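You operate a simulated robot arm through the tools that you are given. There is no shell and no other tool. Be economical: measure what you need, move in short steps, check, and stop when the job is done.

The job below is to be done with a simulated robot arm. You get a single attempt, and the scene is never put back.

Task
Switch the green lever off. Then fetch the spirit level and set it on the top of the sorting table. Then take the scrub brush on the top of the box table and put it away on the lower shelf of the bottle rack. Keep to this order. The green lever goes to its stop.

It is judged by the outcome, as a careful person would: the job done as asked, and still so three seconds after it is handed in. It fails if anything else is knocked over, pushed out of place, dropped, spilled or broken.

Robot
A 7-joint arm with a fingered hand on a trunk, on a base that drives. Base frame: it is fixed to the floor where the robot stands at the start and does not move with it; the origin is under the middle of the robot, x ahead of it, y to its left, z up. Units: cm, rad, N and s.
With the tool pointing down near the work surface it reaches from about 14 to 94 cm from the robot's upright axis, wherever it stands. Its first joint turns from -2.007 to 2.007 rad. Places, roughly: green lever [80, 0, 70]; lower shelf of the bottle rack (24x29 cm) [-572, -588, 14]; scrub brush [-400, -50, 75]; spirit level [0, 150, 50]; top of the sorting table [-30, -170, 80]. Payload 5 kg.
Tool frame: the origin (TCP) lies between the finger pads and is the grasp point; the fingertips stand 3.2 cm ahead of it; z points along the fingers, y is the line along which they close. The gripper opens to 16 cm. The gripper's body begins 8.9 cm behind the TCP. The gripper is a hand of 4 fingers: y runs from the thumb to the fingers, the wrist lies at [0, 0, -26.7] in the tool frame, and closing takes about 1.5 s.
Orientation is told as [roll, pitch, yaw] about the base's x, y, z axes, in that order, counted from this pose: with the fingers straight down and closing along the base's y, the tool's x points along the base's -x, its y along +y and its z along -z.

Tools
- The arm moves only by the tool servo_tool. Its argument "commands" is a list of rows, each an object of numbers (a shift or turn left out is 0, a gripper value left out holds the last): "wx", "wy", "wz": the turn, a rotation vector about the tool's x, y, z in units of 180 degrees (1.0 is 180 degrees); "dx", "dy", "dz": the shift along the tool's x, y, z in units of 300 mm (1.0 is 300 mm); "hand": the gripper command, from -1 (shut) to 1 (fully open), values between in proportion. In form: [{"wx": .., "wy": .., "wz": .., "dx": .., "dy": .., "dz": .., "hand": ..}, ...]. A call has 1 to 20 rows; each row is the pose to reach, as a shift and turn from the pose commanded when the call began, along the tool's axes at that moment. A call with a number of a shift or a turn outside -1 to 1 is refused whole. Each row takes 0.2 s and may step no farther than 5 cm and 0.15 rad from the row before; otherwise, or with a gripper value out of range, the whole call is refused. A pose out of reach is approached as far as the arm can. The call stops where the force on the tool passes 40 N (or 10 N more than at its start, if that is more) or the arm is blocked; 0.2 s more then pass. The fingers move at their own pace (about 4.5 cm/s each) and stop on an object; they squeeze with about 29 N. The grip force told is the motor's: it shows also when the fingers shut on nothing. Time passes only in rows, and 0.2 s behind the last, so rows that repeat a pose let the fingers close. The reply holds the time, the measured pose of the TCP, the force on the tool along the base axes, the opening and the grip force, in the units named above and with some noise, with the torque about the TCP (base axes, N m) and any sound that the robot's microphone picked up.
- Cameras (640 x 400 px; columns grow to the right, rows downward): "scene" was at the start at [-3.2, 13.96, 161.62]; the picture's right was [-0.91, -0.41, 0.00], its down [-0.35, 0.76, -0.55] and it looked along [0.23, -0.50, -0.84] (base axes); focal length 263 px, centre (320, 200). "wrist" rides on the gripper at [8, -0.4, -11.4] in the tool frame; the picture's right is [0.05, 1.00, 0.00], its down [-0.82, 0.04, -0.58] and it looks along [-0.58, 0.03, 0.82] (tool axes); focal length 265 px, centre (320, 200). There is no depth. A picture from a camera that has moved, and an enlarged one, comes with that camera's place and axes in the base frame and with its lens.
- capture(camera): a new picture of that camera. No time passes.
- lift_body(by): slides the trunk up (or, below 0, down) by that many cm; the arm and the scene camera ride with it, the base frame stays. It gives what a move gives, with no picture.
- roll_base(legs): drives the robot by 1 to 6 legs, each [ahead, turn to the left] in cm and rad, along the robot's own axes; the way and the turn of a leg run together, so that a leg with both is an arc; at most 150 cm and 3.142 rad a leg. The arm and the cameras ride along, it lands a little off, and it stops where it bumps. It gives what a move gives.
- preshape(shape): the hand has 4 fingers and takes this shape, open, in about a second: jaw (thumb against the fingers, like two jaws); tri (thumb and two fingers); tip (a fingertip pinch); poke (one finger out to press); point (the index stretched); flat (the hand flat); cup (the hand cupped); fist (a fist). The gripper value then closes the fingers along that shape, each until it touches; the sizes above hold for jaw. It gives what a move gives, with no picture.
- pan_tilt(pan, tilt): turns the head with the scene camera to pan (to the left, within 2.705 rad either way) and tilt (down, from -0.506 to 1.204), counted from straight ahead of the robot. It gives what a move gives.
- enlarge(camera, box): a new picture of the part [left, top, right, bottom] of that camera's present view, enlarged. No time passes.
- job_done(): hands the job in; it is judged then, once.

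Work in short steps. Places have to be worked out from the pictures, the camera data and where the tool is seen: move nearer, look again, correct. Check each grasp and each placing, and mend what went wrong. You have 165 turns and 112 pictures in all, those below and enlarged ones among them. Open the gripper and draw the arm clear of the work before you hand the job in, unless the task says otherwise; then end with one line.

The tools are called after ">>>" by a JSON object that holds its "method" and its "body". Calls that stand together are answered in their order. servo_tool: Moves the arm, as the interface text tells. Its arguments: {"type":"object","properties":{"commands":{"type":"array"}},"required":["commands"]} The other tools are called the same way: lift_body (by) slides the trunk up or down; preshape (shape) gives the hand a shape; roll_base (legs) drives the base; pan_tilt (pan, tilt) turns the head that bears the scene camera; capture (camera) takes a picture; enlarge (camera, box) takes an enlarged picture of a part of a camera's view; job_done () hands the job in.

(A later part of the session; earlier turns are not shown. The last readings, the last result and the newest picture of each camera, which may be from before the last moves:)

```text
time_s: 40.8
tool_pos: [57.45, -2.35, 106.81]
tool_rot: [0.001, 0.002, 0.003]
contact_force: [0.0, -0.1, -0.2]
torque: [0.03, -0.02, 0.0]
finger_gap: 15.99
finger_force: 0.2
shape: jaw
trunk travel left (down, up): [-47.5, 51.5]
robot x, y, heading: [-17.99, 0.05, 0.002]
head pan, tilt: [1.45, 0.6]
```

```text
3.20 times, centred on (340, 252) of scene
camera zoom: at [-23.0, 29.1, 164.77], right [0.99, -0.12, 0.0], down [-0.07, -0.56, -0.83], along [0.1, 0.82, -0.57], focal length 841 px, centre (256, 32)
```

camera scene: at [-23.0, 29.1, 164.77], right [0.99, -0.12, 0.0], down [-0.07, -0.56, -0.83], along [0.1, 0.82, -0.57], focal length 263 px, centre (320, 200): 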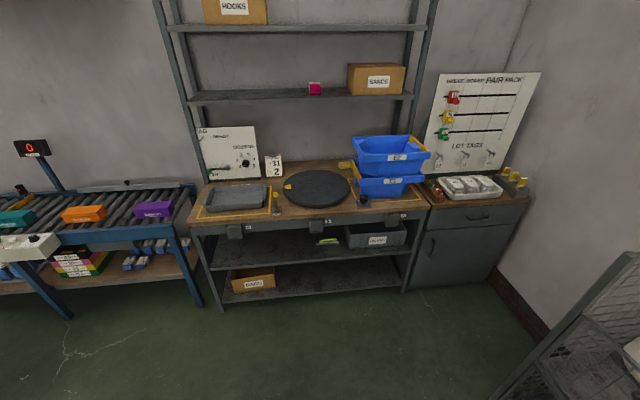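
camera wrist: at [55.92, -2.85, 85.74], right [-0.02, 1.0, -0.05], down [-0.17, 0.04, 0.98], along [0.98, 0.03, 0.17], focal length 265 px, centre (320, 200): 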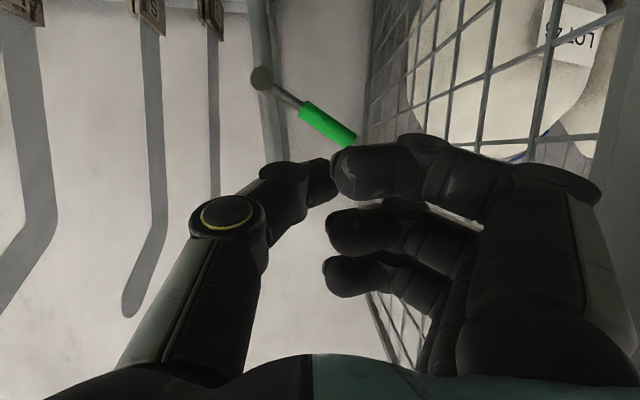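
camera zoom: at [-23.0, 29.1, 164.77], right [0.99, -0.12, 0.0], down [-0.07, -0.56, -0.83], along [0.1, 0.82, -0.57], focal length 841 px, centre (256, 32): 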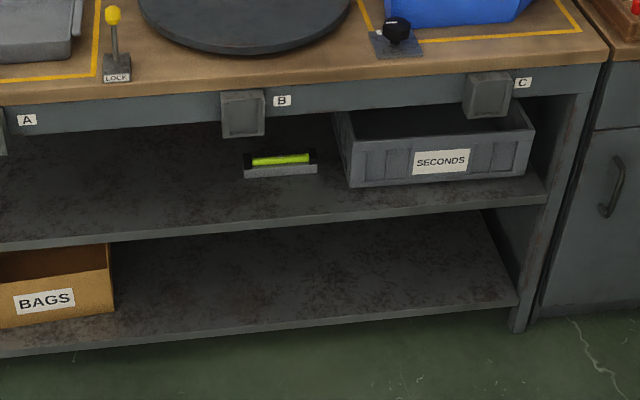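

Level ≈14 cm long along x, base at ~[-3,148,47.5]; opening between shelf (z≈47) and apron (z≈71). I retract the arm and drive to about (-3,45), facing +y.

>>> {"method": "servo_tool", "body": {"commands": [{"dx": 0.16}, {"dx": 0.32}, {"dx": 0.48}, {"dx": 0.64}, {"dx": 0.75}, {"dx": 0.75}]}}

>>> {"method": "roll_base", "body": {"legs": [[0, 1.3], [48, 0], [0, 0.27]]}}

>>> {"method": "pan_tilt", "body": {"pan": 0, "tilt": 0.85}}

>>> {"method": "capture", "body": {"camera": "scene"}}

```text
time_s: 42.2
tool_pos: [35.04, -2.36, 106.7]
tool_rot: [0.001, 0.0, 0.002]
contact_force: [-0.1, -0.2, 0.4]
torque: [-0.01, 0.05, 0.0]
finger_gap: 15.97
finger_force: 0.0
shape: jaw
trunk travel left (down, up): [-47.5, 51.5]
robot x, y, heading: [-17.99, 0.13, 0.003]
head pan, tilt: [1.45, 0.6]
```

```text
time_s: 49.3
tool_pos: [-0.08, 98.79, 106.58]
tool_rot: [0.0, -0.001, 1.543]
contact_force: [0.1, -0.1, 1.2]
torque: [0.01, -0.04, 0.03]
finger_gap: 15.98
finger_force: 0.1
shape: jaw
trunk travel left (down, up): [-47.5, 51.5]
robot x, y, heading: [-4.2, 46.08, 1.542]
head pan, tilt: [1.45, 0.6]
```

```text
time_s: 50.9
tool_pos: [-0.13, 98.82, 106.63]
tool_rot: [0.0, 0.002, 1.543]
contact_force: [-0.2, 0.8, 0.2]
torque: [0.0, 0.0, 0.02]
finger_gap: 15.95
finger_force: 0.1
shape: jaw
trunk travel left (down, up): [-47.5, 51.5]
robot x, y, heading: [-4.05, 45.71, 1.544]
head pan, tilt: [0.0, 0.85]
```

```text
73 pictures are left
camera scene: at [-24.39, 48.34, 162.68], right [1.0, -0.03, 0.0], down [-0.02, -0.75, -0.66], along [0.02, 0.66, -0.75], focal length 263 px, centre (320, 200)
```

scene: 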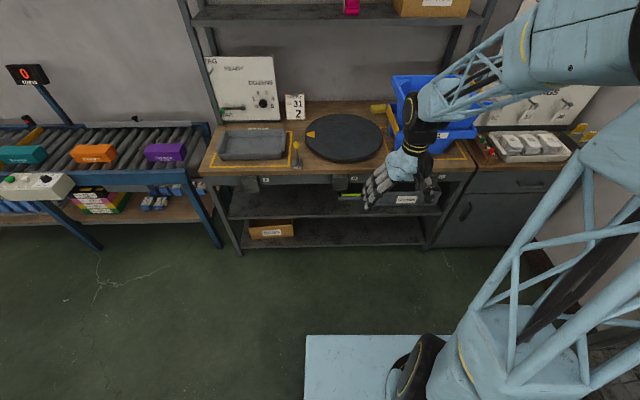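

I lower the trunk 30 cm, move the hand forward a bit in front of the bench and tilt it forward, to look under the table with the wrist camera.

>>> {"method": "lift_body", "body": {"by": -30}}

>>> {"method": "servo_tool", "body": {"commands": [{"dx": -0.15}, {"dx": -0.3}, {"dx": -0.3, "wy": -0.045}, {"dx": -0.3, "wy": -0.09}, {"dx": -0.3, "wy": -0.135}, {"dx": -0.3, "wy": -0.18}, {"dx": -0.3, "wy": -0.225}, {"dx": -0.3, "wy": -0.27}, {"dx": -0.3, "wy": -0.315}, {"dx": -0.3, "wy": -0.36}, {"dx": -0.3, "wy": -0.4}, {"dx": -0.3, "wy": -0.42}]}}

>>> {"method": "capture", "body": {"camera": "wrist"}}

```text
time_s: 53.9
tool_pos: [-0.07, 98.9, 76.76]
tool_rot: [-0.001, 0.0, 1.544]
contact_force: [-0.1, -0.2, -0.2]
torque: [-0.02, -0.02, -0.03]
finger_gap: 15.97
finger_force: 0.0
shape: jaw
trunk travel left (down, up): [-17.5, 81.5]
robot x, y, heading: [-4.0, 46.16, 1.543]
head pan, tilt: [0.0, 0.85]
```

```text
time_s: 56.5
tool_pos: [0.95, 113.45, 77.14]
tool_rot: [-0.002, -1.319, 1.545]
contact_force: [-0.7, -0.2, -0.2]
torque: [-0.02, 0.01, -0.01]
finger_gap: 15.98
finger_force: 0.0
shape: jaw
out of reach, approached as far as the arm can: row 9, 10, 11, 12
trunk travel left (down, up): [-17.5, 81.5]
robot x, y, heading: [-4.26, 45.89, 1.541]
head pan, tilt: [0.0, 0.85]
```

```text
72 pictures are left
camera wrist: at [1.03, 100.4, 72.19], right [-1.0, 0.01, -0.05], down [-0.05, -0.36, 0.93], along [0.0, 0.93, 0.36], focal length 265 px, centre (320, 200)
```

wrist: 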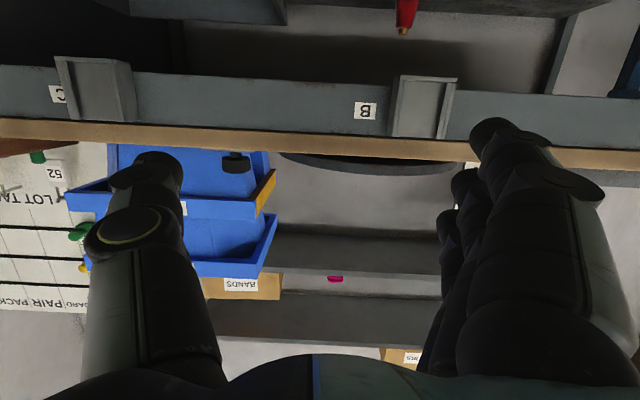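

The camera would ride below the hand and hit the shelf. I roll the hand half a turn so the camera is on top.

>>> {"method": "servo_tool", "body": {"commands": [{"wz": 0.047}, {"wz": 0.094}, {"wz": 0.141}, {"wz": 0.188}, {"wz": 0.235}, {"wz": 0.282}, {"wz": 0.329}, {"wz": 0.376}, {"wz": 0.423}, {"wz": 0.47}, {"wz": 0.5}]}}

```text
time_s: 58.9
tool_pos: [0.85, 113.61, 77.11]
tool_rot: [1.318, 0.003, -0.027]
contact_force: [0.7, 0.1, 0.1]
torque: [-0.01, -0.03, -0.03]
finger_gap: 15.99
finger_force: 0.1
shape: jaw
trunk travel left (down, up): [-17.5, 81.5]
robot x, y, heading: [-3.8, 46.04, 1.543]
head pan, tilt: [0.0, 0.85]
```

>>> {"method": "servo_tool", "body": {"commands": [{"wz": 0.047}, {"wz": 0.094}, {"wz": 0.141}, {"wz": 0.188}, {"wz": 0.235}, {"wz": 0.282}, {"wz": 0.329}, {"wz": 0.376}, {"wz": 0.423}, {"wz": 0.47}, {"wz": 0.5}]}}

>>> {"method": "capture", "body": {"camera": "wrist"}}

```text
time_s: 61.3
tool_pos: [0.99, 113.63, 77.16]
tool_rot: [-0.008, 1.319, -1.607]
contact_force: [0.2, -0.2, 0.7]
torque: [0.0, 0.03, 0.04]
finger_gap: 16.02
finger_force: 0.0
shape: jaw
trunk travel left (down, up): [-17.5, 81.5]
robot x, y, heading: [-4.02, 45.99, 1.542]
head pan, tilt: [0.0, 0.85]
```

```text
71 pictures are left
camera wrist: at [0.26, 104.58, 87.77], right [1.0, -0.02, 0.05], down [0.02, -0.76, -0.65], along [0.05, 0.65, -0.76], focal length 265 px, centre (320, 200)
```

wrist: 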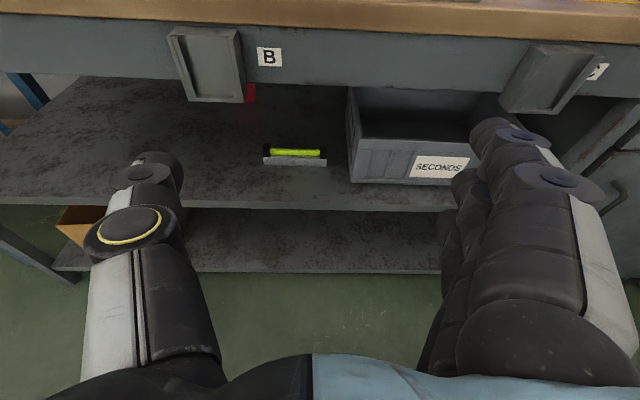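

Clear view: level ~14 cm long, centre ≈ [-2.5,149.5]. In jaw the ring finger sits below the thumb and would hit the shelf, so I try "tri".

>>> {"method": "preshape", "body": {"shape": "tri"}}

>>> {"method": "capture", "body": {"camera": "wrist"}}

```text
time_s: 62.2
tool_pos: [0.89, 113.63, 77.24]
tool_rot: [0.004, 1.319, -1.595]
contact_force: [-0.2, 0.2, 0.0]
torque: [-0.01, 0.06, -0.04]
finger_gap: 15.98
finger_force: 0.1
shape: tri
trunk travel left (down, up): [-17.5, 81.5]
robot x, y, heading: [-3.69, 45.67, 1.542]
head pan, tilt: [0.0, 0.85]
```

```text
70 pictures are left
camera wrist: at [0.23, 104.58, 87.78], right [1.0, -0.01, 0.05], down [0.02, -0.76, -0.65], along [0.05, 0.65, -0.76], focal length 265 px, centre (320, 200)
```

wrist: 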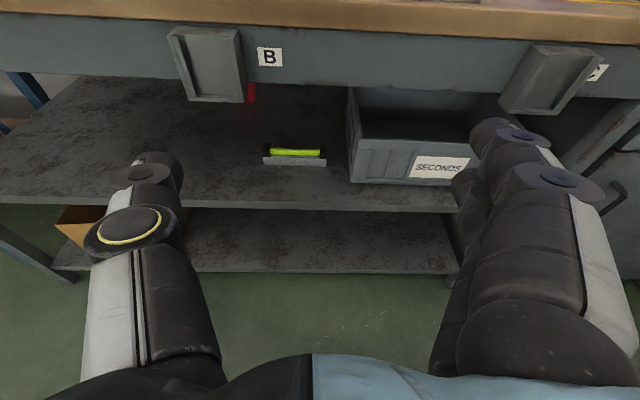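

"Tri" folds the ring finger away, gap still 16 cm. I tilt 10° more downward and move to a staging pose in front of the shelf at about [-2.5,122,60].

>>> {"method": "servo_tool", "body": {"commands": [{"wy": -0.03, "dx": -0.1, "dz": 0.08, "dy": -0.03}, {"wy": -0.06, "dx": -0.2, "dz": 0.16, "dy": -0.06}, {"wy": -0.06, "dx": -0.3, "dz": 0.25, "dy": -0.09}, {"wy": -0.06, "dx": -0.4, "dz": 0.34, "dy": -0.113}, {"wy": -0.06, "dx": -0.485, "dz": 0.414, "dy": -0.113}, {"wy": -0.06, "dx": -0.485, "dz": 0.414, "dy": -0.113}]}}

>>> {"method": "capture", "body": {"camera": "wrist"}}

>>> {"method": "capture", "body": {"camera": "scene"}}

```text
time_s: 63.6
tool_pos: [-2.48, 122.12, 60.13]
tool_rot: [0.002, 1.13, -1.598]
contact_force: [-0.6, 0.0, -0.7]
torque: [-0.03, -0.03, 0.02]
finger_gap: 16.01
finger_force: 0.1
shape: tri
trunk travel left (down, up): [-17.5, 81.5]
robot x, y, heading: [-4.32, 45.55, 1.541]
head pan, tilt: [0.0, 0.85]
```

```text
69 pictures are left
camera wrist: at [-2.89, 115.22, 72.11], right [1.0, -0.01, 0.05], down [0.02, -0.87, -0.49], along [0.04, 0.49, -0.87], focal length 265 px, centre (320, 200)
```

wrist: 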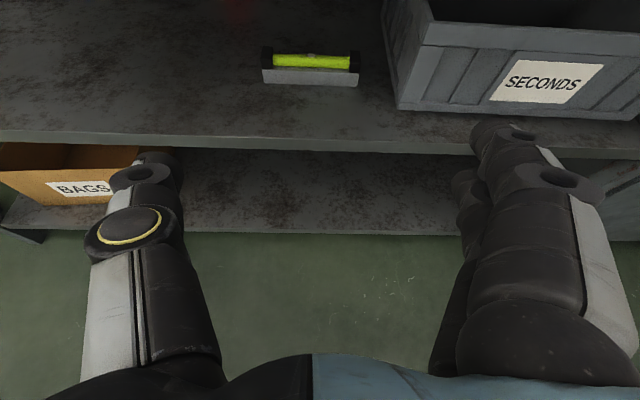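

```text
68 pictures are left
camera scene: at [-24.37, 48.35, 132.68], right [1.0, -0.03, 0.0], down [-0.02, -0.75, -0.66], along [0.02, 0.66, -0.75], focal length 263 px, centre (320, 200)
```

scene: 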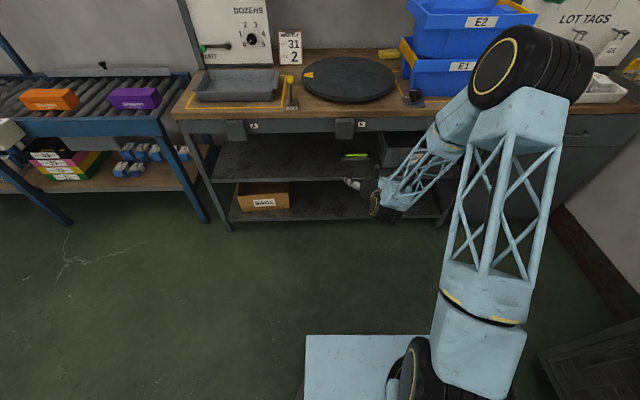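

Level: ends x≈-9.8..3.6, front y≈147.7, bin left side at x≈8.7 (tight). I back the base 7 cm to keep forearm/elbow away from the bench top, then approach to just short of the level with a slightly reduced gap.

>>> {"method": "roll_base", "body": {"legs": [[-7, 0]]}}

>>> {"method": "servo_tool", "body": {"commands": [{"dz": 0.1, "hand": 0.88}, {"dz": 0.22, "hand": 0.88}, {"dz": 0.34, "dx": 0.02, "hand": 0.88}, {"dz": 0.46, "dx": 0.04, "hand": 0.88}, {"dz": 0.6, "dx": 0.06, "hand": 0.88}, {"dz": 0.66, "dx": 0.06, "hand": 0.88}, {"dz": 0.66, "dx": 0.06, "hand": 0.88}]}}

>>> {"method": "capture", "body": {"camera": "wrist"}}

>>> {"method": "capture", "body": {"camera": "scene"}}

```text
time_s: 64.6
tool_pos: [-2.56, 114.97, 60.03]
tool_rot: [-0.001, 1.13, -1.597]
contact_force: [-0.2, 0.0, 0.1]
torque: [0.01, 0.02, 0.0]
finger_gap: 15.99
finger_force: 0.0
shape: tri
trunk travel left (down, up): [-17.5, 81.5]
robot x, y, heading: [-3.8, 38.71, 1.542]
head pan, tilt: [0.0, 0.85]
```

```text
time_s: 66.2
tool_pos: [-2.18, 133.76, 53.22]
tool_rot: [-0.001, 1.129, -1.6]
contact_force: [0.6, 0.9, 0.3]
torque: [0.03, -0.02, 0.02]
finger_gap: 15.09
finger_force: 0.0
shape: tri
trunk travel left (down, up): [-17.5, 81.5]
robot x, y, heading: [-3.99, 38.44, 1.543]
head pan, tilt: [0.0, 0.85]
```

```text
67 pictures are left
camera wrist: at [-2.65, 126.84, 65.27], right [1.0, -0.01, 0.05], down [0.02, -0.87, -0.49], along [0.04, 0.49, -0.87], focal length 265 px, centre (320, 200)
```

wrist: 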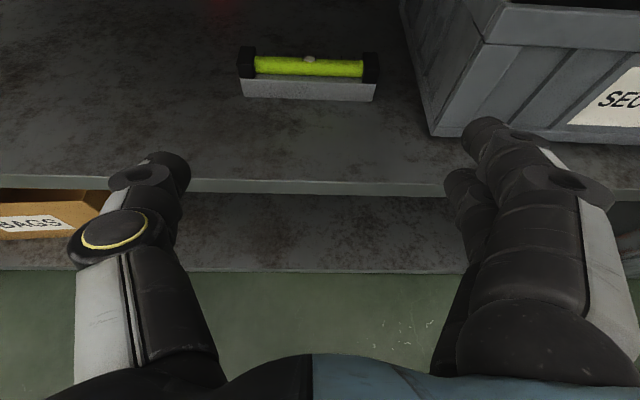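

```text
66 pictures are left
camera scene: at [-24.57, 41.3, 132.68], right [1.0, -0.03, 0.0], down [-0.02, -0.75, -0.66], along [0.02, 0.66, -0.75], focal length 263 px, centre (320, 200)
```

scene: 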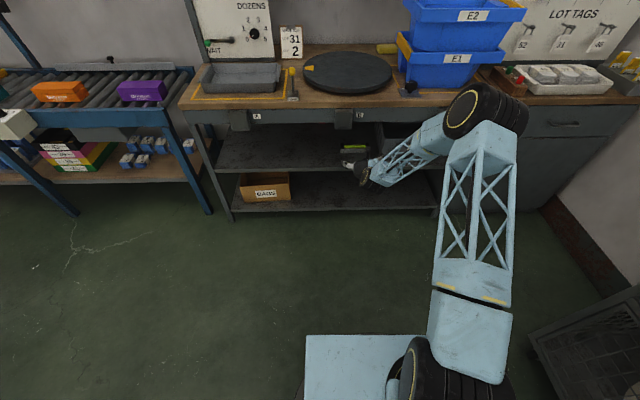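

Level now reads ends x≈-9.2..3.3, front y≈147.8. Bin left side x≈8. I advance to y≈141 centred at x=-3.2 with gap ~14.6.

>>> {"method": "servo_tool", "body": {"commands": [{"dx": 0.02, "dz": 0.1, "dy": -0.02, "hand": 0.83}, {"dx": 0.04, "dz": 0.17, "dy": -0.04, "hand": 0.83}, {"dx": 0.055, "dz": 0.24, "dy": -0.045, "hand": 0.83}, {"dx": 0.055, "dz": 0.24, "dy": -0.045, "hand": 0.83}]}}

>>> {"method": "capture", "body": {"camera": "wrist"}}

```text
time_s: 67.2
tool_pos: [-3.2, 140.81, 51.62]
tool_rot: [0.002, 1.131, -1.597]
contact_force: [-0.4, 0.5, 0.1]
torque: [0.03, 0.01, 0.01]
finger_gap: 14.66
finger_force: 0.1
shape: tri
trunk travel left (down, up): [-17.5, 81.5]
robot x, y, heading: [-4.33, 39.02, 1.539]
head pan, tilt: [0.0, 0.85]
```

```text
65 pictures are left
camera wrist: at [-3.74, 134.01, 63.71], right [1.0, -0.01, 0.05], down [0.02, -0.87, -0.49], along [0.04, 0.49, -0.87], focal length 265 px, centre (320, 200)
```

wrist: 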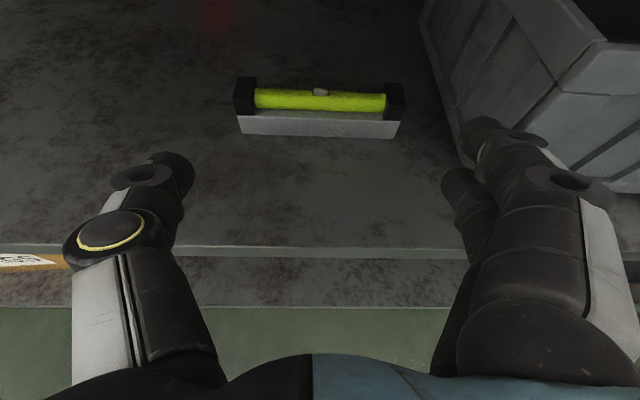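

Level centred (x -9.3..3.15). I slide in the last 7 cm.

>>> {"method": "servo_tool", "body": {"commands": [{"dx": 0.02, "dz": 0.076, "hand": 0.83}, {"dx": 0.04, "dz": 0.15, "hand": 0.83}, {"dx": 0.063, "dz": 0.228, "hand": 0.83}, {"dx": 0.063, "dz": 0.228, "hand": 0.83}]}}

>>> {"method": "capture", "body": {"camera": "wrist"}}

>>> {"method": "capture", "body": {"camera": "scene"}}

```text
time_s: 68.2
tool_pos: [-3.1, 147.94, 50.36]
tool_rot: [0.001, 1.128, -1.597]
contact_force: [-1.7, -2.3, 0.1]
torque: [-0.04, 0.04, -0.3]
finger_gap: 14.67
finger_force: 0.0
shape: tri
trunk travel left (down, up): [-17.5, 81.5]
robot x, y, heading: [-4.4, 38.94, 1.544]
head pan, tilt: [0.0, 0.85]
```

```text
64 pictures are left
camera wrist: at [-3.56, 141.02, 62.46], right [1.0, -0.01, 0.05], down [0.02, -0.87, -0.49], along [0.04, 0.49, -0.87], focal length 265 px, centre (320, 200)
```

wrist: 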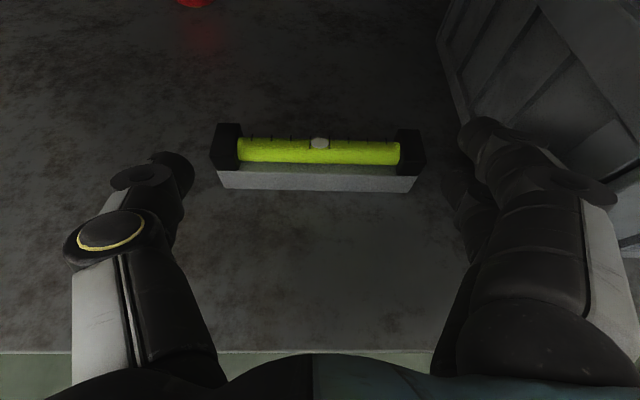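

```text
63 pictures are left
camera scene: at [-24.58, 41.29, 132.68], right [1.0, -0.03, 0.0], down [-0.02, -0.75, -0.66], along [0.02, 0.66, -0.75], focal length 263 px, centre (320, 200)
```

scene: 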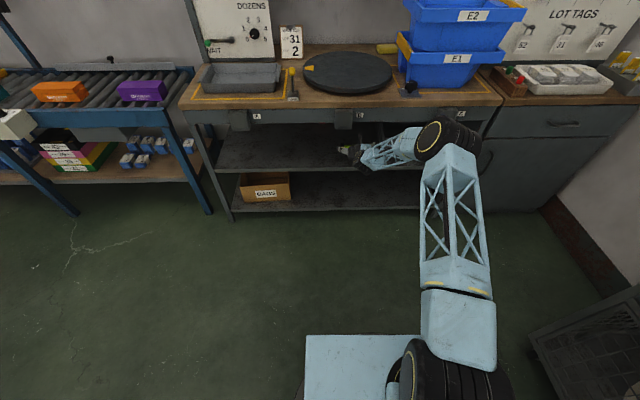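

Light contact (≈3 N) on the right side — the knuckle touches the bin's corner. I shift 0.3 cm left and narrow the gap a bit before continuing.

>>> {"method": "servo_tool", "body": {"commands": [{"dz": -0.02, "dy": -0.01, "hand": 0.76}, {"dz": -0.02, "dy": -0.013, "hand": 0.75}, {"dz": -0.02, "dy": -0.013, "hand": 0.75}]}}

>>> {"method": "capture", "body": {"camera": "wrist"}}

```text
time_s: 69.0
tool_pos: [-3.37, 147.43, 50.61]
tool_rot: [0.002, 1.131, -1.597]
contact_force: [-1.1, -0.2, 0.1]
torque: [0.0, 0.02, -0.04]
finger_gap: 14.04
finger_force: 0.2
shape: tri
trunk travel left (down, up): [-17.5, 81.5]
robot x, y, heading: [-4.0, 38.9, 1.545]
head pan, tilt: [0.0, 0.85]
```

```text
62 pictures are left
camera wrist: at [-3.86, 140.52, 62.74], right [1.0, -0.01, 0.05], down [0.02, -0.87, -0.49], along [0.04, 0.49, -0.87], focal length 265 px, centre (320, 200)
```

wrist: 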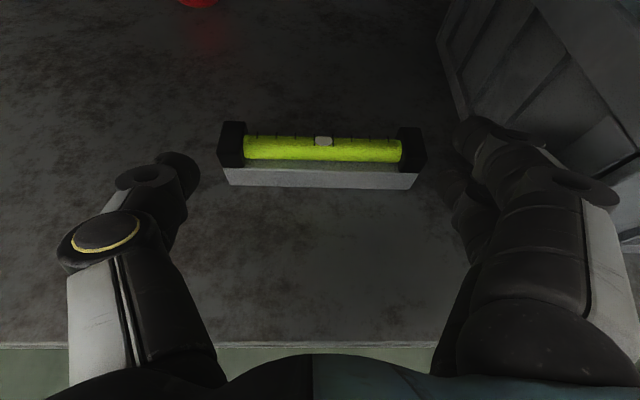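

Contact is gone. I advance 2.7 cm more along y in small steps.

>>> {"method": "servo_tool", "body": {"commands": [{"dx": 0.01, "dz": 0.028, "dy": -0.003, "hand": 0.72}, {"dx": 0.02, "dz": 0.056, "dy": -0.005, "hand": 0.72}, {"dx": 0.03, "dz": 0.084, "dy": -0.005, "hand": 0.72}, {"dx": 0.03, "dz": 0.084, "dy": -0.005, "hand": 0.72}]}}

>>> {"method": "capture", "body": {"camera": "wrist"}}

```text
time_s: 70.0
tool_pos: [-3.44, 150.1, 50.49]
tool_rot: [-0.001, 1.129, -1.596]
contact_force: [-1.8, -2.3, 0.2]
torque: [-0.03, -0.01, -0.31]
finger_gap: 13.8
finger_force: 0.1
shape: tri
trunk travel left (down, up): [-17.5, 81.5]
robot x, y, heading: [-4.35, 38.96, 1.54]
head pan, tilt: [0.0, 0.85]
```

```text
61 pictures are left
camera wrist: at [-3.96, 143.21, 62.57], right [1.0, -0.01, 0.05], down [0.02, -0.87, -0.49], along [0.04, 0.49, -0.87], focal length 265 px, centre (320, 200)
```

wrist: 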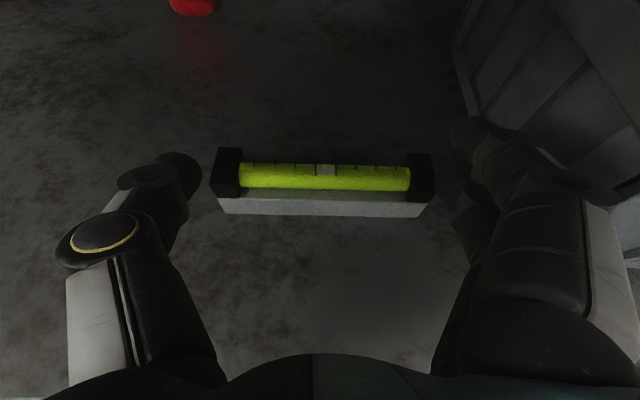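

Light 3 N contact with the bin again, but fingers now flank the level's ends. I close here, which also draws the finger away from the bin.

>>> {"method": "servo_tool", "body": {"commands": [{"hand": 0.5}, {"hand": 0.3}, {"hand": 0.0}, {"hand": -0.5}, {"hand": -1}, {"hand": -1}]}}

>>> {"method": "capture", "body": {"camera": "wrist"}}

```text
time_s: 71.4
tool_pos: [-3.49, 150.12, 50.5]
tool_rot: [-0.001, 1.129, -1.598]
contact_force: [-1.2, -1.9, 0.5]
torque: [-0.08, 0.06, -0.33]
finger_gap: 2.26
finger_force: 0.0
shape: tri
trunk travel left (down, up): [-17.5, 81.5]
robot x, y, heading: [-4.24, 38.81, 1.546]
head pan, tilt: [0.0, 0.85]
```

```text
60 pictures are left
camera wrist: at [-3.94, 143.21, 62.58], right [1.0, -0.01, 0.05], down [0.02, -0.87, -0.49], along [0.04, 0.49, -0.87], focal length 265 px, centre (320, 200)
```

wrist: 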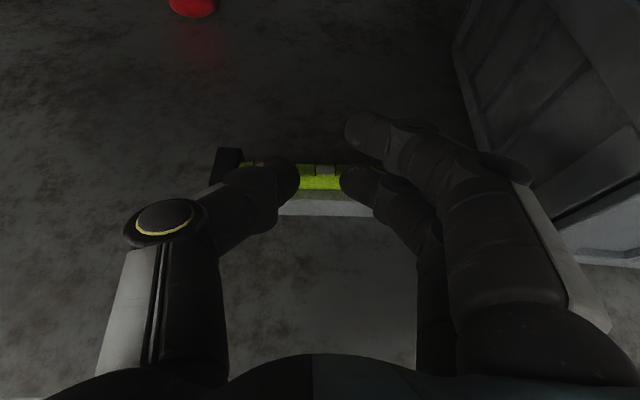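

The fingers closed over the top of the level without gripping: it is lower than I thought. I check with the scene camera what touches on the right.

>>> {"method": "servo_tool", "body": {"commands": [{"hand": 0}, {"hand": 0.4}, {"hand": 0.72}, {"hand": 0.72}, {"hand": 0.72}, {"hand": 0.72}]}}

>>> {"method": "enlarge", "body": {"camera": "scene", "box": [310, 90, 470, 190]}}

>>> {"method": "capture", "body": {"camera": "wrist"}}

```text
time_s: 72.8
tool_pos: [-3.34, 150.05, 50.48]
tool_rot: [-0.001, 1.131, -1.598]
contact_force: [-1.8, -2.7, 0.6]
torque: [-0.06, 0.02, -0.31]
finger_gap: 13.73
finger_force: 0.1
shape: tri
trunk travel left (down, up): [-17.5, 81.5]
robot x, y, heading: [-4.22, 38.67, 1.544]
head pan, tilt: [0.0, 0.85]
```

```text
4.00 times, centred on (390, 140) of scene
camera zoom: at [-24.59, 41.29, 132.68], right [1.0, -0.03, 0.0], down [-0.02, -0.75, -0.66], along [0.02, 0.66, -0.75], focal length 1052 px, centre (40, 440)
```

zoom: 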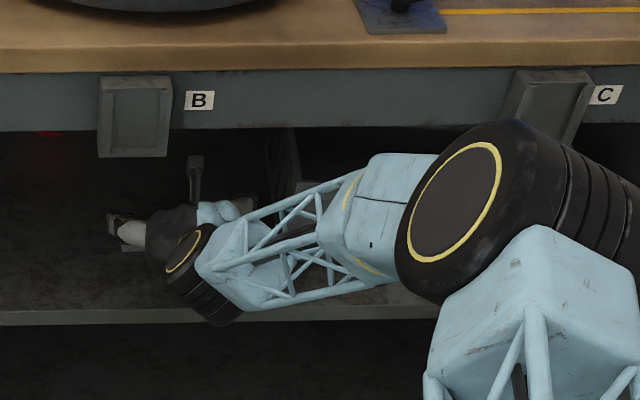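

```text
58 pictures are left
camera wrist: at [-3.94, 143.21, 62.58], right [1.0, -0.01, 0.05], down [0.02, -0.87, -0.49], along [0.04, 0.49, -0.87], focal length 265 px, centre (320, 200)
```

wrist: 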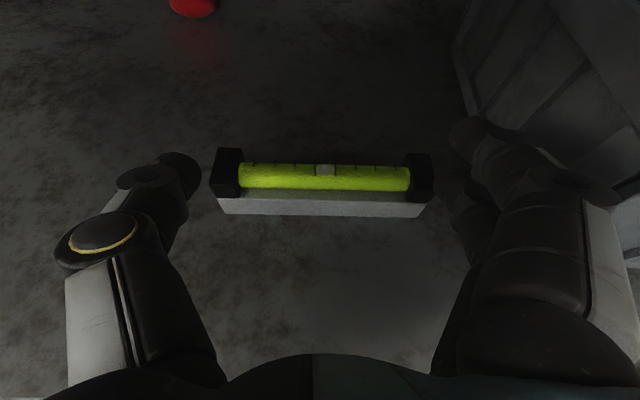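

The level hasn't moved. I roll the hand 5° so the thumb gets lower and descend in small steps, feeling for the shelf.

>>> {"method": "servo_tool", "body": {"commands": [{"wz": -0.015, "hand": 0.76}, {"wz": -0.03, "hand": 0.76}, {"wz": -0.03, "dx": -0.015, "dz": 0.007, "hand": 0.76}, {"wz": -0.03, "dx": -0.03, "dz": 0.014, "hand": 0.76}, {"wz": -0.03, "dx": -0.045, "dz": 0.021, "hand": 0.76}, {"wz": -0.03, "dx": -0.045, "dz": 0.021, "hand": 0.76}]}}

>>> {"method": "capture", "body": {"camera": "wrist"}}

```text
time_s: 74.2
tool_pos: [-3.42, 150.08, 49.15]
tool_rot: [0.201, 1.123, -1.377]
contact_force: [-2.4, -1.4, 7.7]
torque: [0.13, -0.66, -0.1]
finger_gap: 14.07
finger_force: 0.1
shape: tri
trunk travel left (down, up): [-17.5, 81.5]
robot x, y, heading: [-4.01, 38.6, 1.541]
head pan, tilt: [0.0, 0.85]
```

```text
57 pictures are left
camera wrist: at [-4.8, 143.14, 61.18], right [0.99, 0.04, 0.13], down [0.1, -0.87, -0.49], along [0.1, 0.49, -0.86], focal length 265 px, centre (320, 200)
```

wrist: 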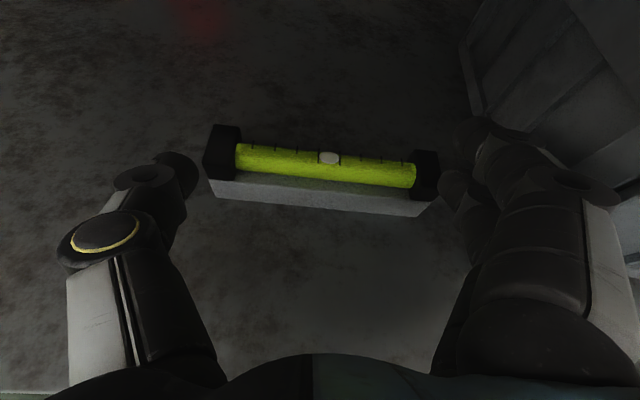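

The right middle fingertip touches the shelf (7.7 N at +8 cm), so the thumb side must go lower: roll another 5° while raising 0.5 cm.

>>> {"method": "servo_tool", "body": {"commands": [{"wz": -0.015, "dx": 0.01, "dz": -0.005, "hand": 0.76}, {"wz": -0.03, "dx": 0.016, "dz": -0.008, "hand": 0.76}, {"wz": -0.03, "dx": 0.016, "dz": -0.008, "hand": 0.76}]}}

>>> {"method": "capture", "body": {"camera": "wrist"}}

```text
time_s: 75.0
tool_pos: [-3.43, 150.1, 49.34]
tool_rot: [0.38, 1.094, -1.179]
contact_force: [-1.3, -1.5, -0.8]
torque: [-0.04, 0.16, -0.26]
finger_gap: 14.04
finger_force: 0.1
shape: tri
trunk travel left (down, up): [-17.5, 81.5]
robot x, y, heading: [-4.16, 38.6, 1.544]
head pan, tilt: [0.0, 0.85]
```

```text
56 pictures are left
camera wrist: at [-5.59, 143.08, 61.35], right [0.97, 0.08, 0.22], down [0.17, -0.87, -0.47], along [0.15, 0.49, -0.86], focal length 265 px, centre (320, 200)
```

wrist: 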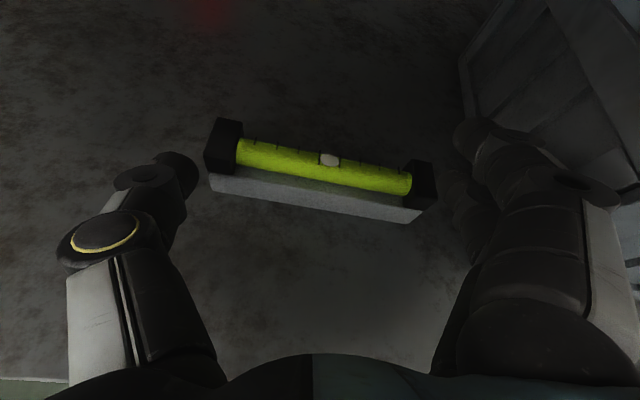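

Shelf contact released. I close gradually and watch the gap.

>>> {"method": "servo_tool", "body": {"commands": [{"hand": 0.6}, {"hand": 0.5}, {"hand": 0.4}, {"hand": 0.4}]}}

>>> {"method": "capture", "body": {"camera": "wrist"}}

```text
time_s: 76.0
tool_pos: [-3.49, 150.06, 49.38]
tool_rot: [0.379, 1.093, -1.177]
contact_force: [-1.0, -2.0, -1.9]
torque: [0.0, 0.16, -0.23]
finger_gap: 11.24
finger_force: 0.0
shape: tri
trunk travel left (down, up): [-17.5, 81.5]
robot x, y, heading: [-3.97, 38.81, 1.539]
head pan, tilt: [0.0, 0.85]
```

```text
55 pictures are left
camera wrist: at [-5.6, 143.09, 61.4], right [0.97, 0.07, 0.22], down [0.17, -0.87, -0.47], along [0.15, 0.5, -0.86], focal length 265 px, centre (320, 200)
```

wrist: 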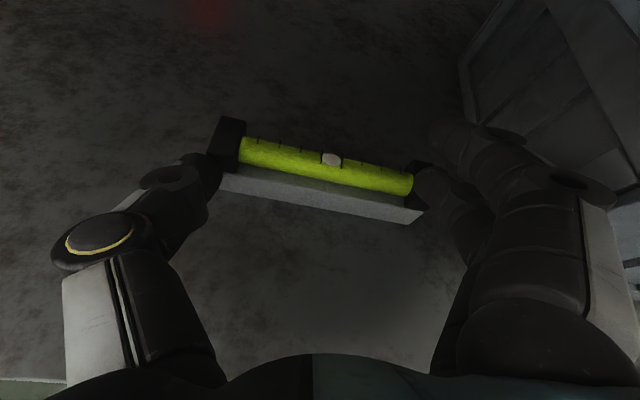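

Right finger is over the end cap, thumb near the base. I reopen and lower until both tips rest near the shelf.

>>> {"method": "servo_tool", "body": {"commands": [{"hand": 0.6}, {"hand": 0.76}, {"hand": 0.76}, {"hand": 0.76, "dx": -0.01, "dz": 0.005}, {"hand": 0.76, "dx": -0.02, "dz": 0.01}, {"hand": 0.76, "dx": -0.02, "dz": 0.01}]}}

```text
time_s: 77.4
tool_pos: [-3.43, 150.12, 48.96]
tool_rot: [0.379, 1.094, -1.176]
contact_force: [-2.6, -0.9, 2.1]
torque: [0.0, -0.3, -0.28]
finger_gap: 14.06
finger_force: 0.0
shape: tri
trunk travel left (down, up): [-17.5, 81.5]
robot x, y, heading: [-4.26, 38.81, 1.543]
head pan, tilt: [0.0, 0.85]
```

Right side touches first again; roll a further 5°, raising slightly.

>>> {"method": "servo_tool", "body": {"commands": [{"wz": -0.015, "dx": 0.008, "dz": -0.004, "hand": 0.76}, {"wz": -0.03, "dx": 0.014, "dz": -0.007, "hand": 0.76}, {"wz": -0.03, "dx": 0.014, "dz": -0.007, "hand": 0.76}]}}

>>> {"method": "capture", "body": {"camera": "wrist"}}

```text
time_s: 78.2
tool_pos: [-3.39, 150.11, 49.2]
tool_rot: [0.533, 1.053, -1.0]
contact_force: [-0.7, -1.1, -1.8]
torque: [0.05, 0.18, -0.29]
finger_gap: 14.04
finger_force: 0.1
shape: tri
trunk travel left (down, up): [-17.5, 81.5]
robot x, y, heading: [-4.27, 38.7, 1.545]
head pan, tilt: [0.0, 0.85]
```

```text
54 pictures are left
camera wrist: at [-6.19, 143.07, 60.99], right [0.95, 0.11, 0.3], down [0.24, -0.86, -0.45], along [0.2, 0.5, -0.84], focal length 265 px, centre (320, 200)
```

wrist: 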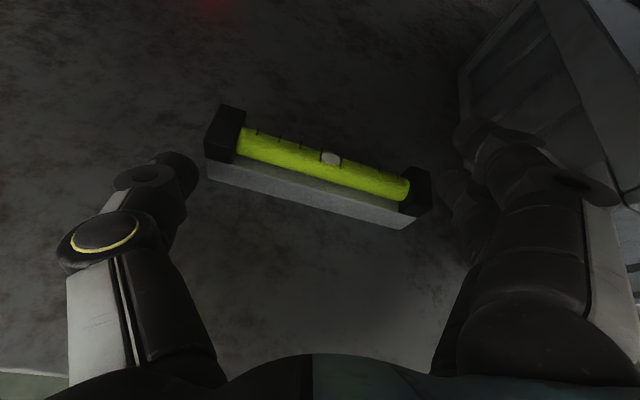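

The folded ring finger, not the middle, is what bears on the shelf; steeper tilt puts the tips lowest. I lift 3 cm, level the roll and tilt to ~38° below horizontal.

>>> {"method": "servo_tool", "body": {"commands": [{"dx": 0.087, "dz": -0.042, "dy": 0.02, "hand": 0.8}, {"dx": 0.087, "dz": -0.042, "dy": 0.02, "wz": 0.03, "wy": -0.025, "hand": 0.8}, {"dx": 0.087, "dz": -0.042, "dy": 0.02, "wz": 0.06, "wy": -0.05, "hand": 0.8}, {"dx": 0.087, "dz": -0.042, "dy": 0.02, "wz": 0.08, "wy": -0.075, "hand": 0.8}, {"dx": 0.087, "dz": -0.042, "dy": 0.02, "wz": 0.08, "wy": -0.075, "hand": 0.8}]}}

>>> {"method": "capture", "body": {"camera": "wrist"}}

>>> {"method": "enlarge", "body": {"camera": "scene", "box": [310, 90, 470, 190]}}

```text
time_s: 79.4
tool_pos: [-3.71, 150.03, 52.43]
tool_rot: [0.069, 0.898, -1.556]
contact_force: [-0.8, 0.2, -0.3]
torque: [-0.05, 0.0, 0.0]
finger_gap: 14.38
finger_force: 0.1
shape: tri
trunk travel left (down, up): [-17.5, 81.5]
robot x, y, heading: [-4.09, 39.12, 1.546]
head pan, tilt: [0.0, 0.85]
```

```text
53 pictures are left
camera wrist: at [-4.72, 146.23, 65.67], right [1.0, -0.01, 0.08], down [0.02, -0.96, -0.28], along [0.08, 0.28, -0.96], focal length 265 px, centre (320, 200)
```

wrist: 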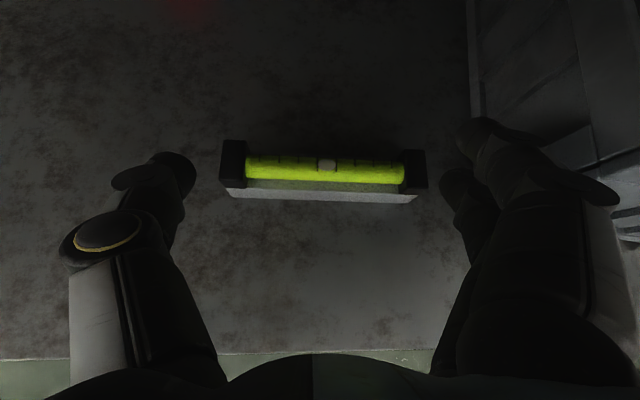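

```text
4.00 times, centred on (390, 140) of scene
camera zoom: at [-24.6, 41.3, 132.68], right [1.0, -0.03, 0.0], down [-0.02, -0.75, -0.66], along [0.02, 0.66, -0.75], focal length 1052 px, centre (40, 440)
```

zoom: 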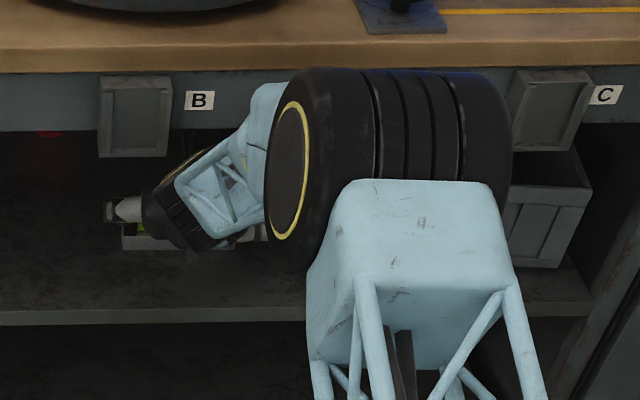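

Free of contact now, tilt 38°. Level centre x≈-3.1, front y≈151.6. I centre and lower toward it.

>>> {"method": "servo_tool", "body": {"commands": [{"dy": 0.018, "dz": 0.02, "dx": 0.0, "hand": 0.82}, {"dy": 0.018, "dz": 0.045, "dx": -0.015, "hand": 0.82}, {"dy": 0.018, "dz": 0.065, "dx": -0.029, "hand": 0.82}, {"dy": 0.018, "dz": 0.065, "dx": -0.029, "hand": 0.82}]}}

>>> {"method": "capture", "body": {"camera": "wrist"}}

```text
time_s: 80.4
tool_pos: [-3.1, 151.02, 50.42]
tool_rot: [0.071, 0.895, -1.557]
contact_force: [0.1, 0.3, 0.6]
torque: [-0.03, 0.03, -0.02]
finger_gap: 14.55
finger_force: 0.0
shape: tri
trunk travel left (down, up): [-17.5, 81.5]
robot x, y, heading: [-3.83, 38.92, 1.547]
head pan, tilt: [0.0, 0.85]
```

```text
51 pictures are left
camera wrist: at [-4.08, 147.19, 63.7], right [1.0, -0.01, 0.08], down [0.02, -0.96, -0.28], along [0.08, 0.28, -0.96], focal length 265 px, centre (320, 200)
```

wrist: 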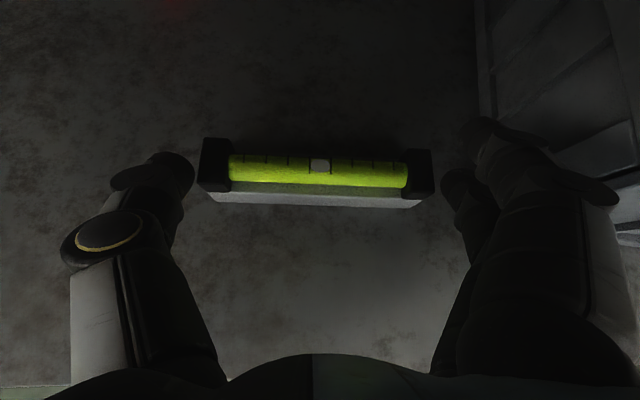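

No contact yet. I shift 0.4 cm left and lower another ~1.2 cm, feeling for the shelf.

>>> {"method": "servo_tool", "body": {"commands": [{"dy": -0.013, "hand": 0.84}, {"dy": -0.013, "dz": 0.008, "dx": -0.01, "hand": 0.84}, {"dy": -0.013, "dz": 0.017, "dx": -0.021, "hand": 0.84}, {"dy": -0.013, "dz": 0.025, "dx": -0.031, "hand": 0.84}, {"dy": -0.013, "dz": 0.025, "dx": -0.031, "hand": 0.84}]}}

>>> {"method": "capture", "body": {"camera": "wrist"}}

```text
time_s: 81.6
tool_pos: [-3.46, 151.06, 49.17]
tool_rot: [0.071, 0.898, -1.556]
contact_force: [0.6, 0.4, 0.8]
torque: [0.0, 0.02, -0.04]
finger_gap: 14.71
finger_force: 0.1
shape: tri
trunk travel left (down, up): [-17.5, 81.5]
robot x, y, heading: [-4.45, 38.84, 1.542]
head pan, tilt: [0.0, 0.85]
```

```text
50 pictures are left
camera wrist: at [-4.44, 147.17, 62.48], right [1.0, -0.01, 0.08], down [0.02, -0.96, -0.28], along [0.08, 0.28, -0.96], focal length 265 px, centre (320, 200)
```

wrist: 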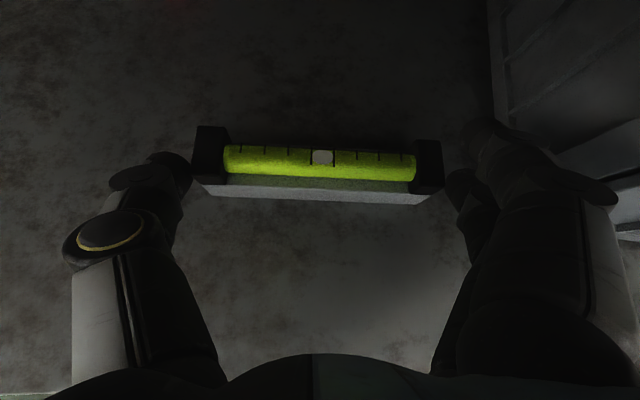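

Still free; open slightly more and lower further.

>>> {"method": "servo_tool", "body": {"commands": [{"hand": 0.93}, {"hand": 0.93, "dz": 0.008, "dx": -0.013}, {"hand": 0.93, "dz": 0.017, "dx": -0.026}, {"hand": 0.93, "dz": 0.025, "dx": -0.039}, {"hand": 0.93, "dz": 0.025, "dx": -0.039}]}}

>>> {"method": "capture", "body": {"camera": "wrist"}}

```text
time_s: 82.8
tool_pos: [-3.39, 150.76, 47.79]
tool_rot: [0.069, 0.898, -1.556]
contact_force: [-0.6, -1.0, 0.6]
torque: [0.0, 0.02, -0.01]
finger_gap: 15.43
finger_force: 0.1
shape: tri
trunk travel left (down, up): [-17.5, 81.5]
robot x, y, heading: [-4.25, 38.64, 1.544]
head pan, tilt: [0.0, 0.85]
```

```text
49 pictures are left
camera wrist: at [-4.34, 146.98, 61.1], right [1.0, -0.01, 0.08], down [0.02, -0.96, -0.28], along [0.08, 0.28, -0.96], focal length 265 px, centre (320, 200)
```

wrist: 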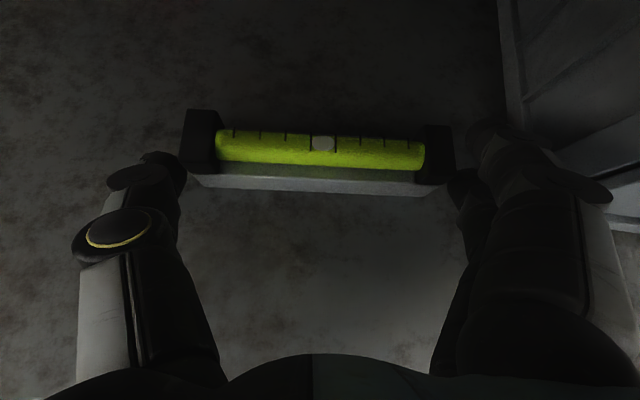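

Still no shelf contact, so shelf is lower (~45). I go forward 1.3 and down 0.6.

>>> {"method": "servo_tool", "body": {"commands": [{"hand": 0.93, "dz": 0.023, "dx": 0.005}, {"hand": 0.93, "dz": 0.046, "dx": 0.011}, {"hand": 0.93, "dz": 0.046, "dx": 0.011}]}}

>>> {"method": "capture", "body": {"camera": "wrist"}}

```text
time_s: 83.6
tool_pos: [-3.24, 152.15, 47.2]
tool_rot: [0.07, 0.899, -1.556]
contact_force: [0.7, 0.1, 0.3]
torque: [-0.02, -0.01, 0.01]
finger_gap: 15.42
finger_force: 0.0
shape: tri
trunk travel left (down, up): [-17.5, 81.5]
robot x, y, heading: [-4.03, 38.88, 1.545]
head pan, tilt: [0.0, 0.85]
```

```text
48 pictures are left
camera wrist: at [-4.35, 148.29, 60.49], right [1.0, -0.01, 0.08], down [0.02, -0.96, -0.28], along [0.08, 0.28, -0.96], focal length 265 px, centre (320, 200)
```

wrist: 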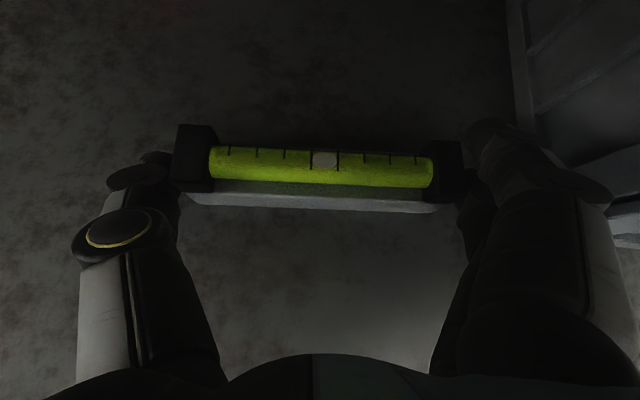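

The end caps now stand higher than the fingertips, flanked on both sides. Close.

>>> {"method": "servo_tool", "body": {"commands": [{"hand": 0.7}, {"hand": 0.4}, {"hand": 0.0}, {"hand": -0.5}, {"hand": -0.5}, {"hand": -0.5}]}}

>>> {"method": "capture", "body": {"camera": "wrist"}}

```text
time_s: 85.0
tool_pos: [-3.28, 152.26, 47.08]
tool_rot: [0.069, 0.898, -1.558]
contact_force: [0.0, -0.4, 0.0]
torque: [0.04, 0.06, 0.02]
finger_gap: 14.7
finger_force: 29.1
shape: tri
trunk travel left (down, up): [-17.5, 81.5]
robot x, y, heading: [-4.28, 39.12, 1.546]
head pan, tilt: [0.0, 0.85]
```

```text
47 pictures are left
camera wrist: at [-4.37, 148.29, 60.5], right [1.0, -0.01, 0.08], down [0.02, -0.96, -0.28], along [0.08, 0.28, -0.96], focal length 265 px, centre (320, 200)
```

wrist: 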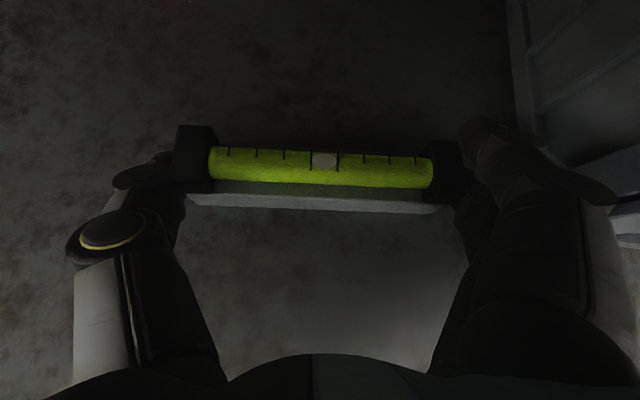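

Gripped (29 N, gap 14.7). I lift 2 cm and check.

>>> {"method": "servo_tool", "body": {"commands": [{"dx": 0.026, "dz": -0.02, "hand": -1}, {"dx": 0.052, "dz": -0.041, "hand": -1}, {"dx": 0.052, "dz": -0.041, "hand": -1}, {"dx": -0.03, "dz": -0.145, "hand": -1}, {"dx": -0.11, "dz": -0.25, "hand": -1}, {"dx": -0.11, "dz": -0.25, "hand": -1}]}}

>>> {"method": "capture", "body": {"camera": "wrist"}}

```text
time_s: 86.4
tool_pos: [-3.72, 144.43, 49.12]
tool_rot: [0.068, 0.898, -1.556]
contact_force: [0.5, 0.5, -2.1]
torque: [-0.03, 0.02, -0.01]
finger_gap: 14.69
finger_force: 29.0
shape: tri
trunk travel left (down, up): [-17.5, 81.5]
robot x, y, heading: [-4.09, 38.88, 1.542]
head pan, tilt: [0.0, 0.85]
```

```text
46 pictures are left
camera wrist: at [-4.8, 140.42, 62.42], right [1.0, -0.01, 0.08], down [0.02, -0.96, -0.28], along [0.08, 0.28, -0.96], focal length 265 px, centre (320, 200)
```

wrist: 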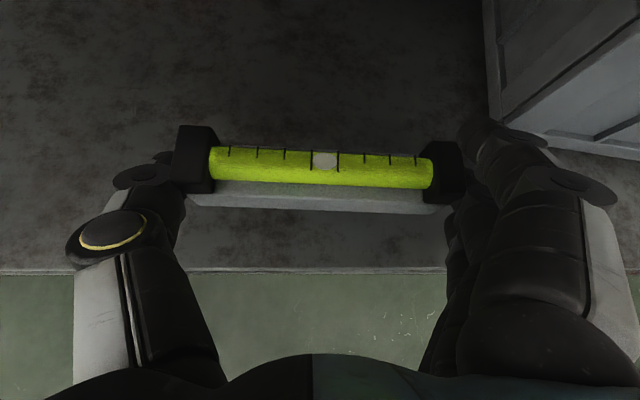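

Held firmly. I back the base straight out 60 cm.

>>> {"method": "roll_base", "body": {"legs": [[-60, 0]]}}

>>> {"method": "lift_body", "body": {"by": 45}}

>>> {"method": "pan_tilt", "body": {"pan": 2.6, "tilt": 0.5}}

>>> {"method": "capture", "body": {"camera": "scene"}}

```text
time_s: 89.8
tool_pos: [-5.02, 83.96, 49.03]
tool_rot: [0.071, 0.898, -1.561]
contact_force: [-0.2, -0.4, -1.4]
torque: [-0.03, 0.04, 0.04]
finger_gap: 14.71
finger_force: 28.5
shape: tri
trunk travel left (down, up): [-17.5, 81.5]
robot x, y, heading: [-5.9, -21.85, 1.537]
head pan, tilt: [0.0, 0.85]
```

```text
refused: 45 is not a number from -40 to 40
```

```text
time_s: 92.1
tool_pos: [-5.02, 83.91, 49.15]
tool_rot: [0.069, 0.898, -1.561]
contact_force: [-0.2, 1.0, -1.6]
torque: [-0.04, -0.04, -0.05]
finger_gap: 14.69
finger_force: 29.0
shape: tri
trunk travel left (down, up): [-17.5, 81.5]
robot x, y, heading: [-6.05, -21.54, 1.542]
head pan, tilt: [2.601, 0.499]
```

```text
45 pictures are left
camera scene: at [-31.55, -34.46, 135.68], right [-0.84, 0.54, 0.0], down [0.26, 0.4, -0.88], along [-0.48, -0.74, -0.48], focal length 263 px, centre (320, 200)
```

scene: 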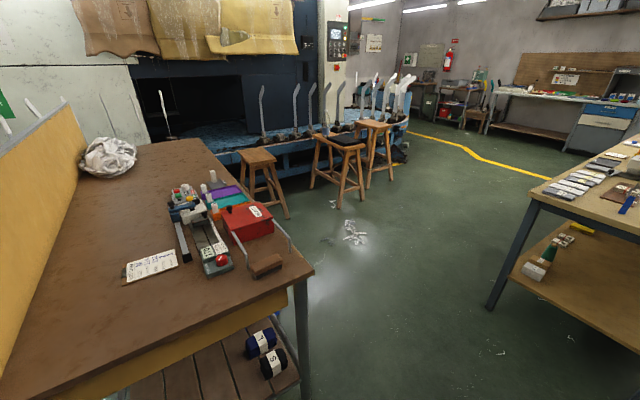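

Sorting table: near edge y≈-87, x -63..5, with a free area around [-20,-98]. I raise the trunk, then retract the arm before turning.

>>> {"method": "lift_body", "body": {"by": 40}}

>>> {"method": "lift_body", "body": {"by": 20}}

>>> {"method": "servo_tool", "body": {"commands": [{"dx": -0.1, "dz": -0.12, "hand": -1}, {"dx": -0.2, "dz": -0.24, "hand": -1}, {"dx": -0.3, "dz": -0.36, "hand": -1}, {"dx": -0.4, "dz": -0.48, "hand": -1}, {"dx": -0.5, "dz": -0.62, "hand": -1}, {"dx": -0.5, "dz": -0.62, "hand": -1}]}}

```text
time_s: 95.9
tool_pos: [-5.1, 83.82, 89.15]
tool_rot: [0.071, 0.895, -1.559]
contact_force: [0.5, 0.8, -2.0]
torque: [-0.01, 0.03, 0.02]
finger_gap: 14.71
finger_force: 28.3
shape: tri
trunk travel left (down, up): [-57.5, 41.5]
robot x, y, heading: [-5.93, -21.38, 1.543]
head pan, tilt: [2.601, 0.499]
```

```text
time_s: 98.1
tool_pos: [-5.01, 83.94, 109.0]
tool_rot: [0.069, 0.895, -1.561]
contact_force: [-0.3, 0.2, -2.2]
torque: [-0.05, 0.0, 0.0]
finger_gap: 14.67
finger_force: 29.3
shape: tri
trunk travel left (down, up): [-77.5, 21.5]
robot x, y, heading: [-5.64, -21.4, 1.541]
head pan, tilt: [2.601, 0.499]
```

```text
refused: row 5 steps farther than a row can; nothing moved
```

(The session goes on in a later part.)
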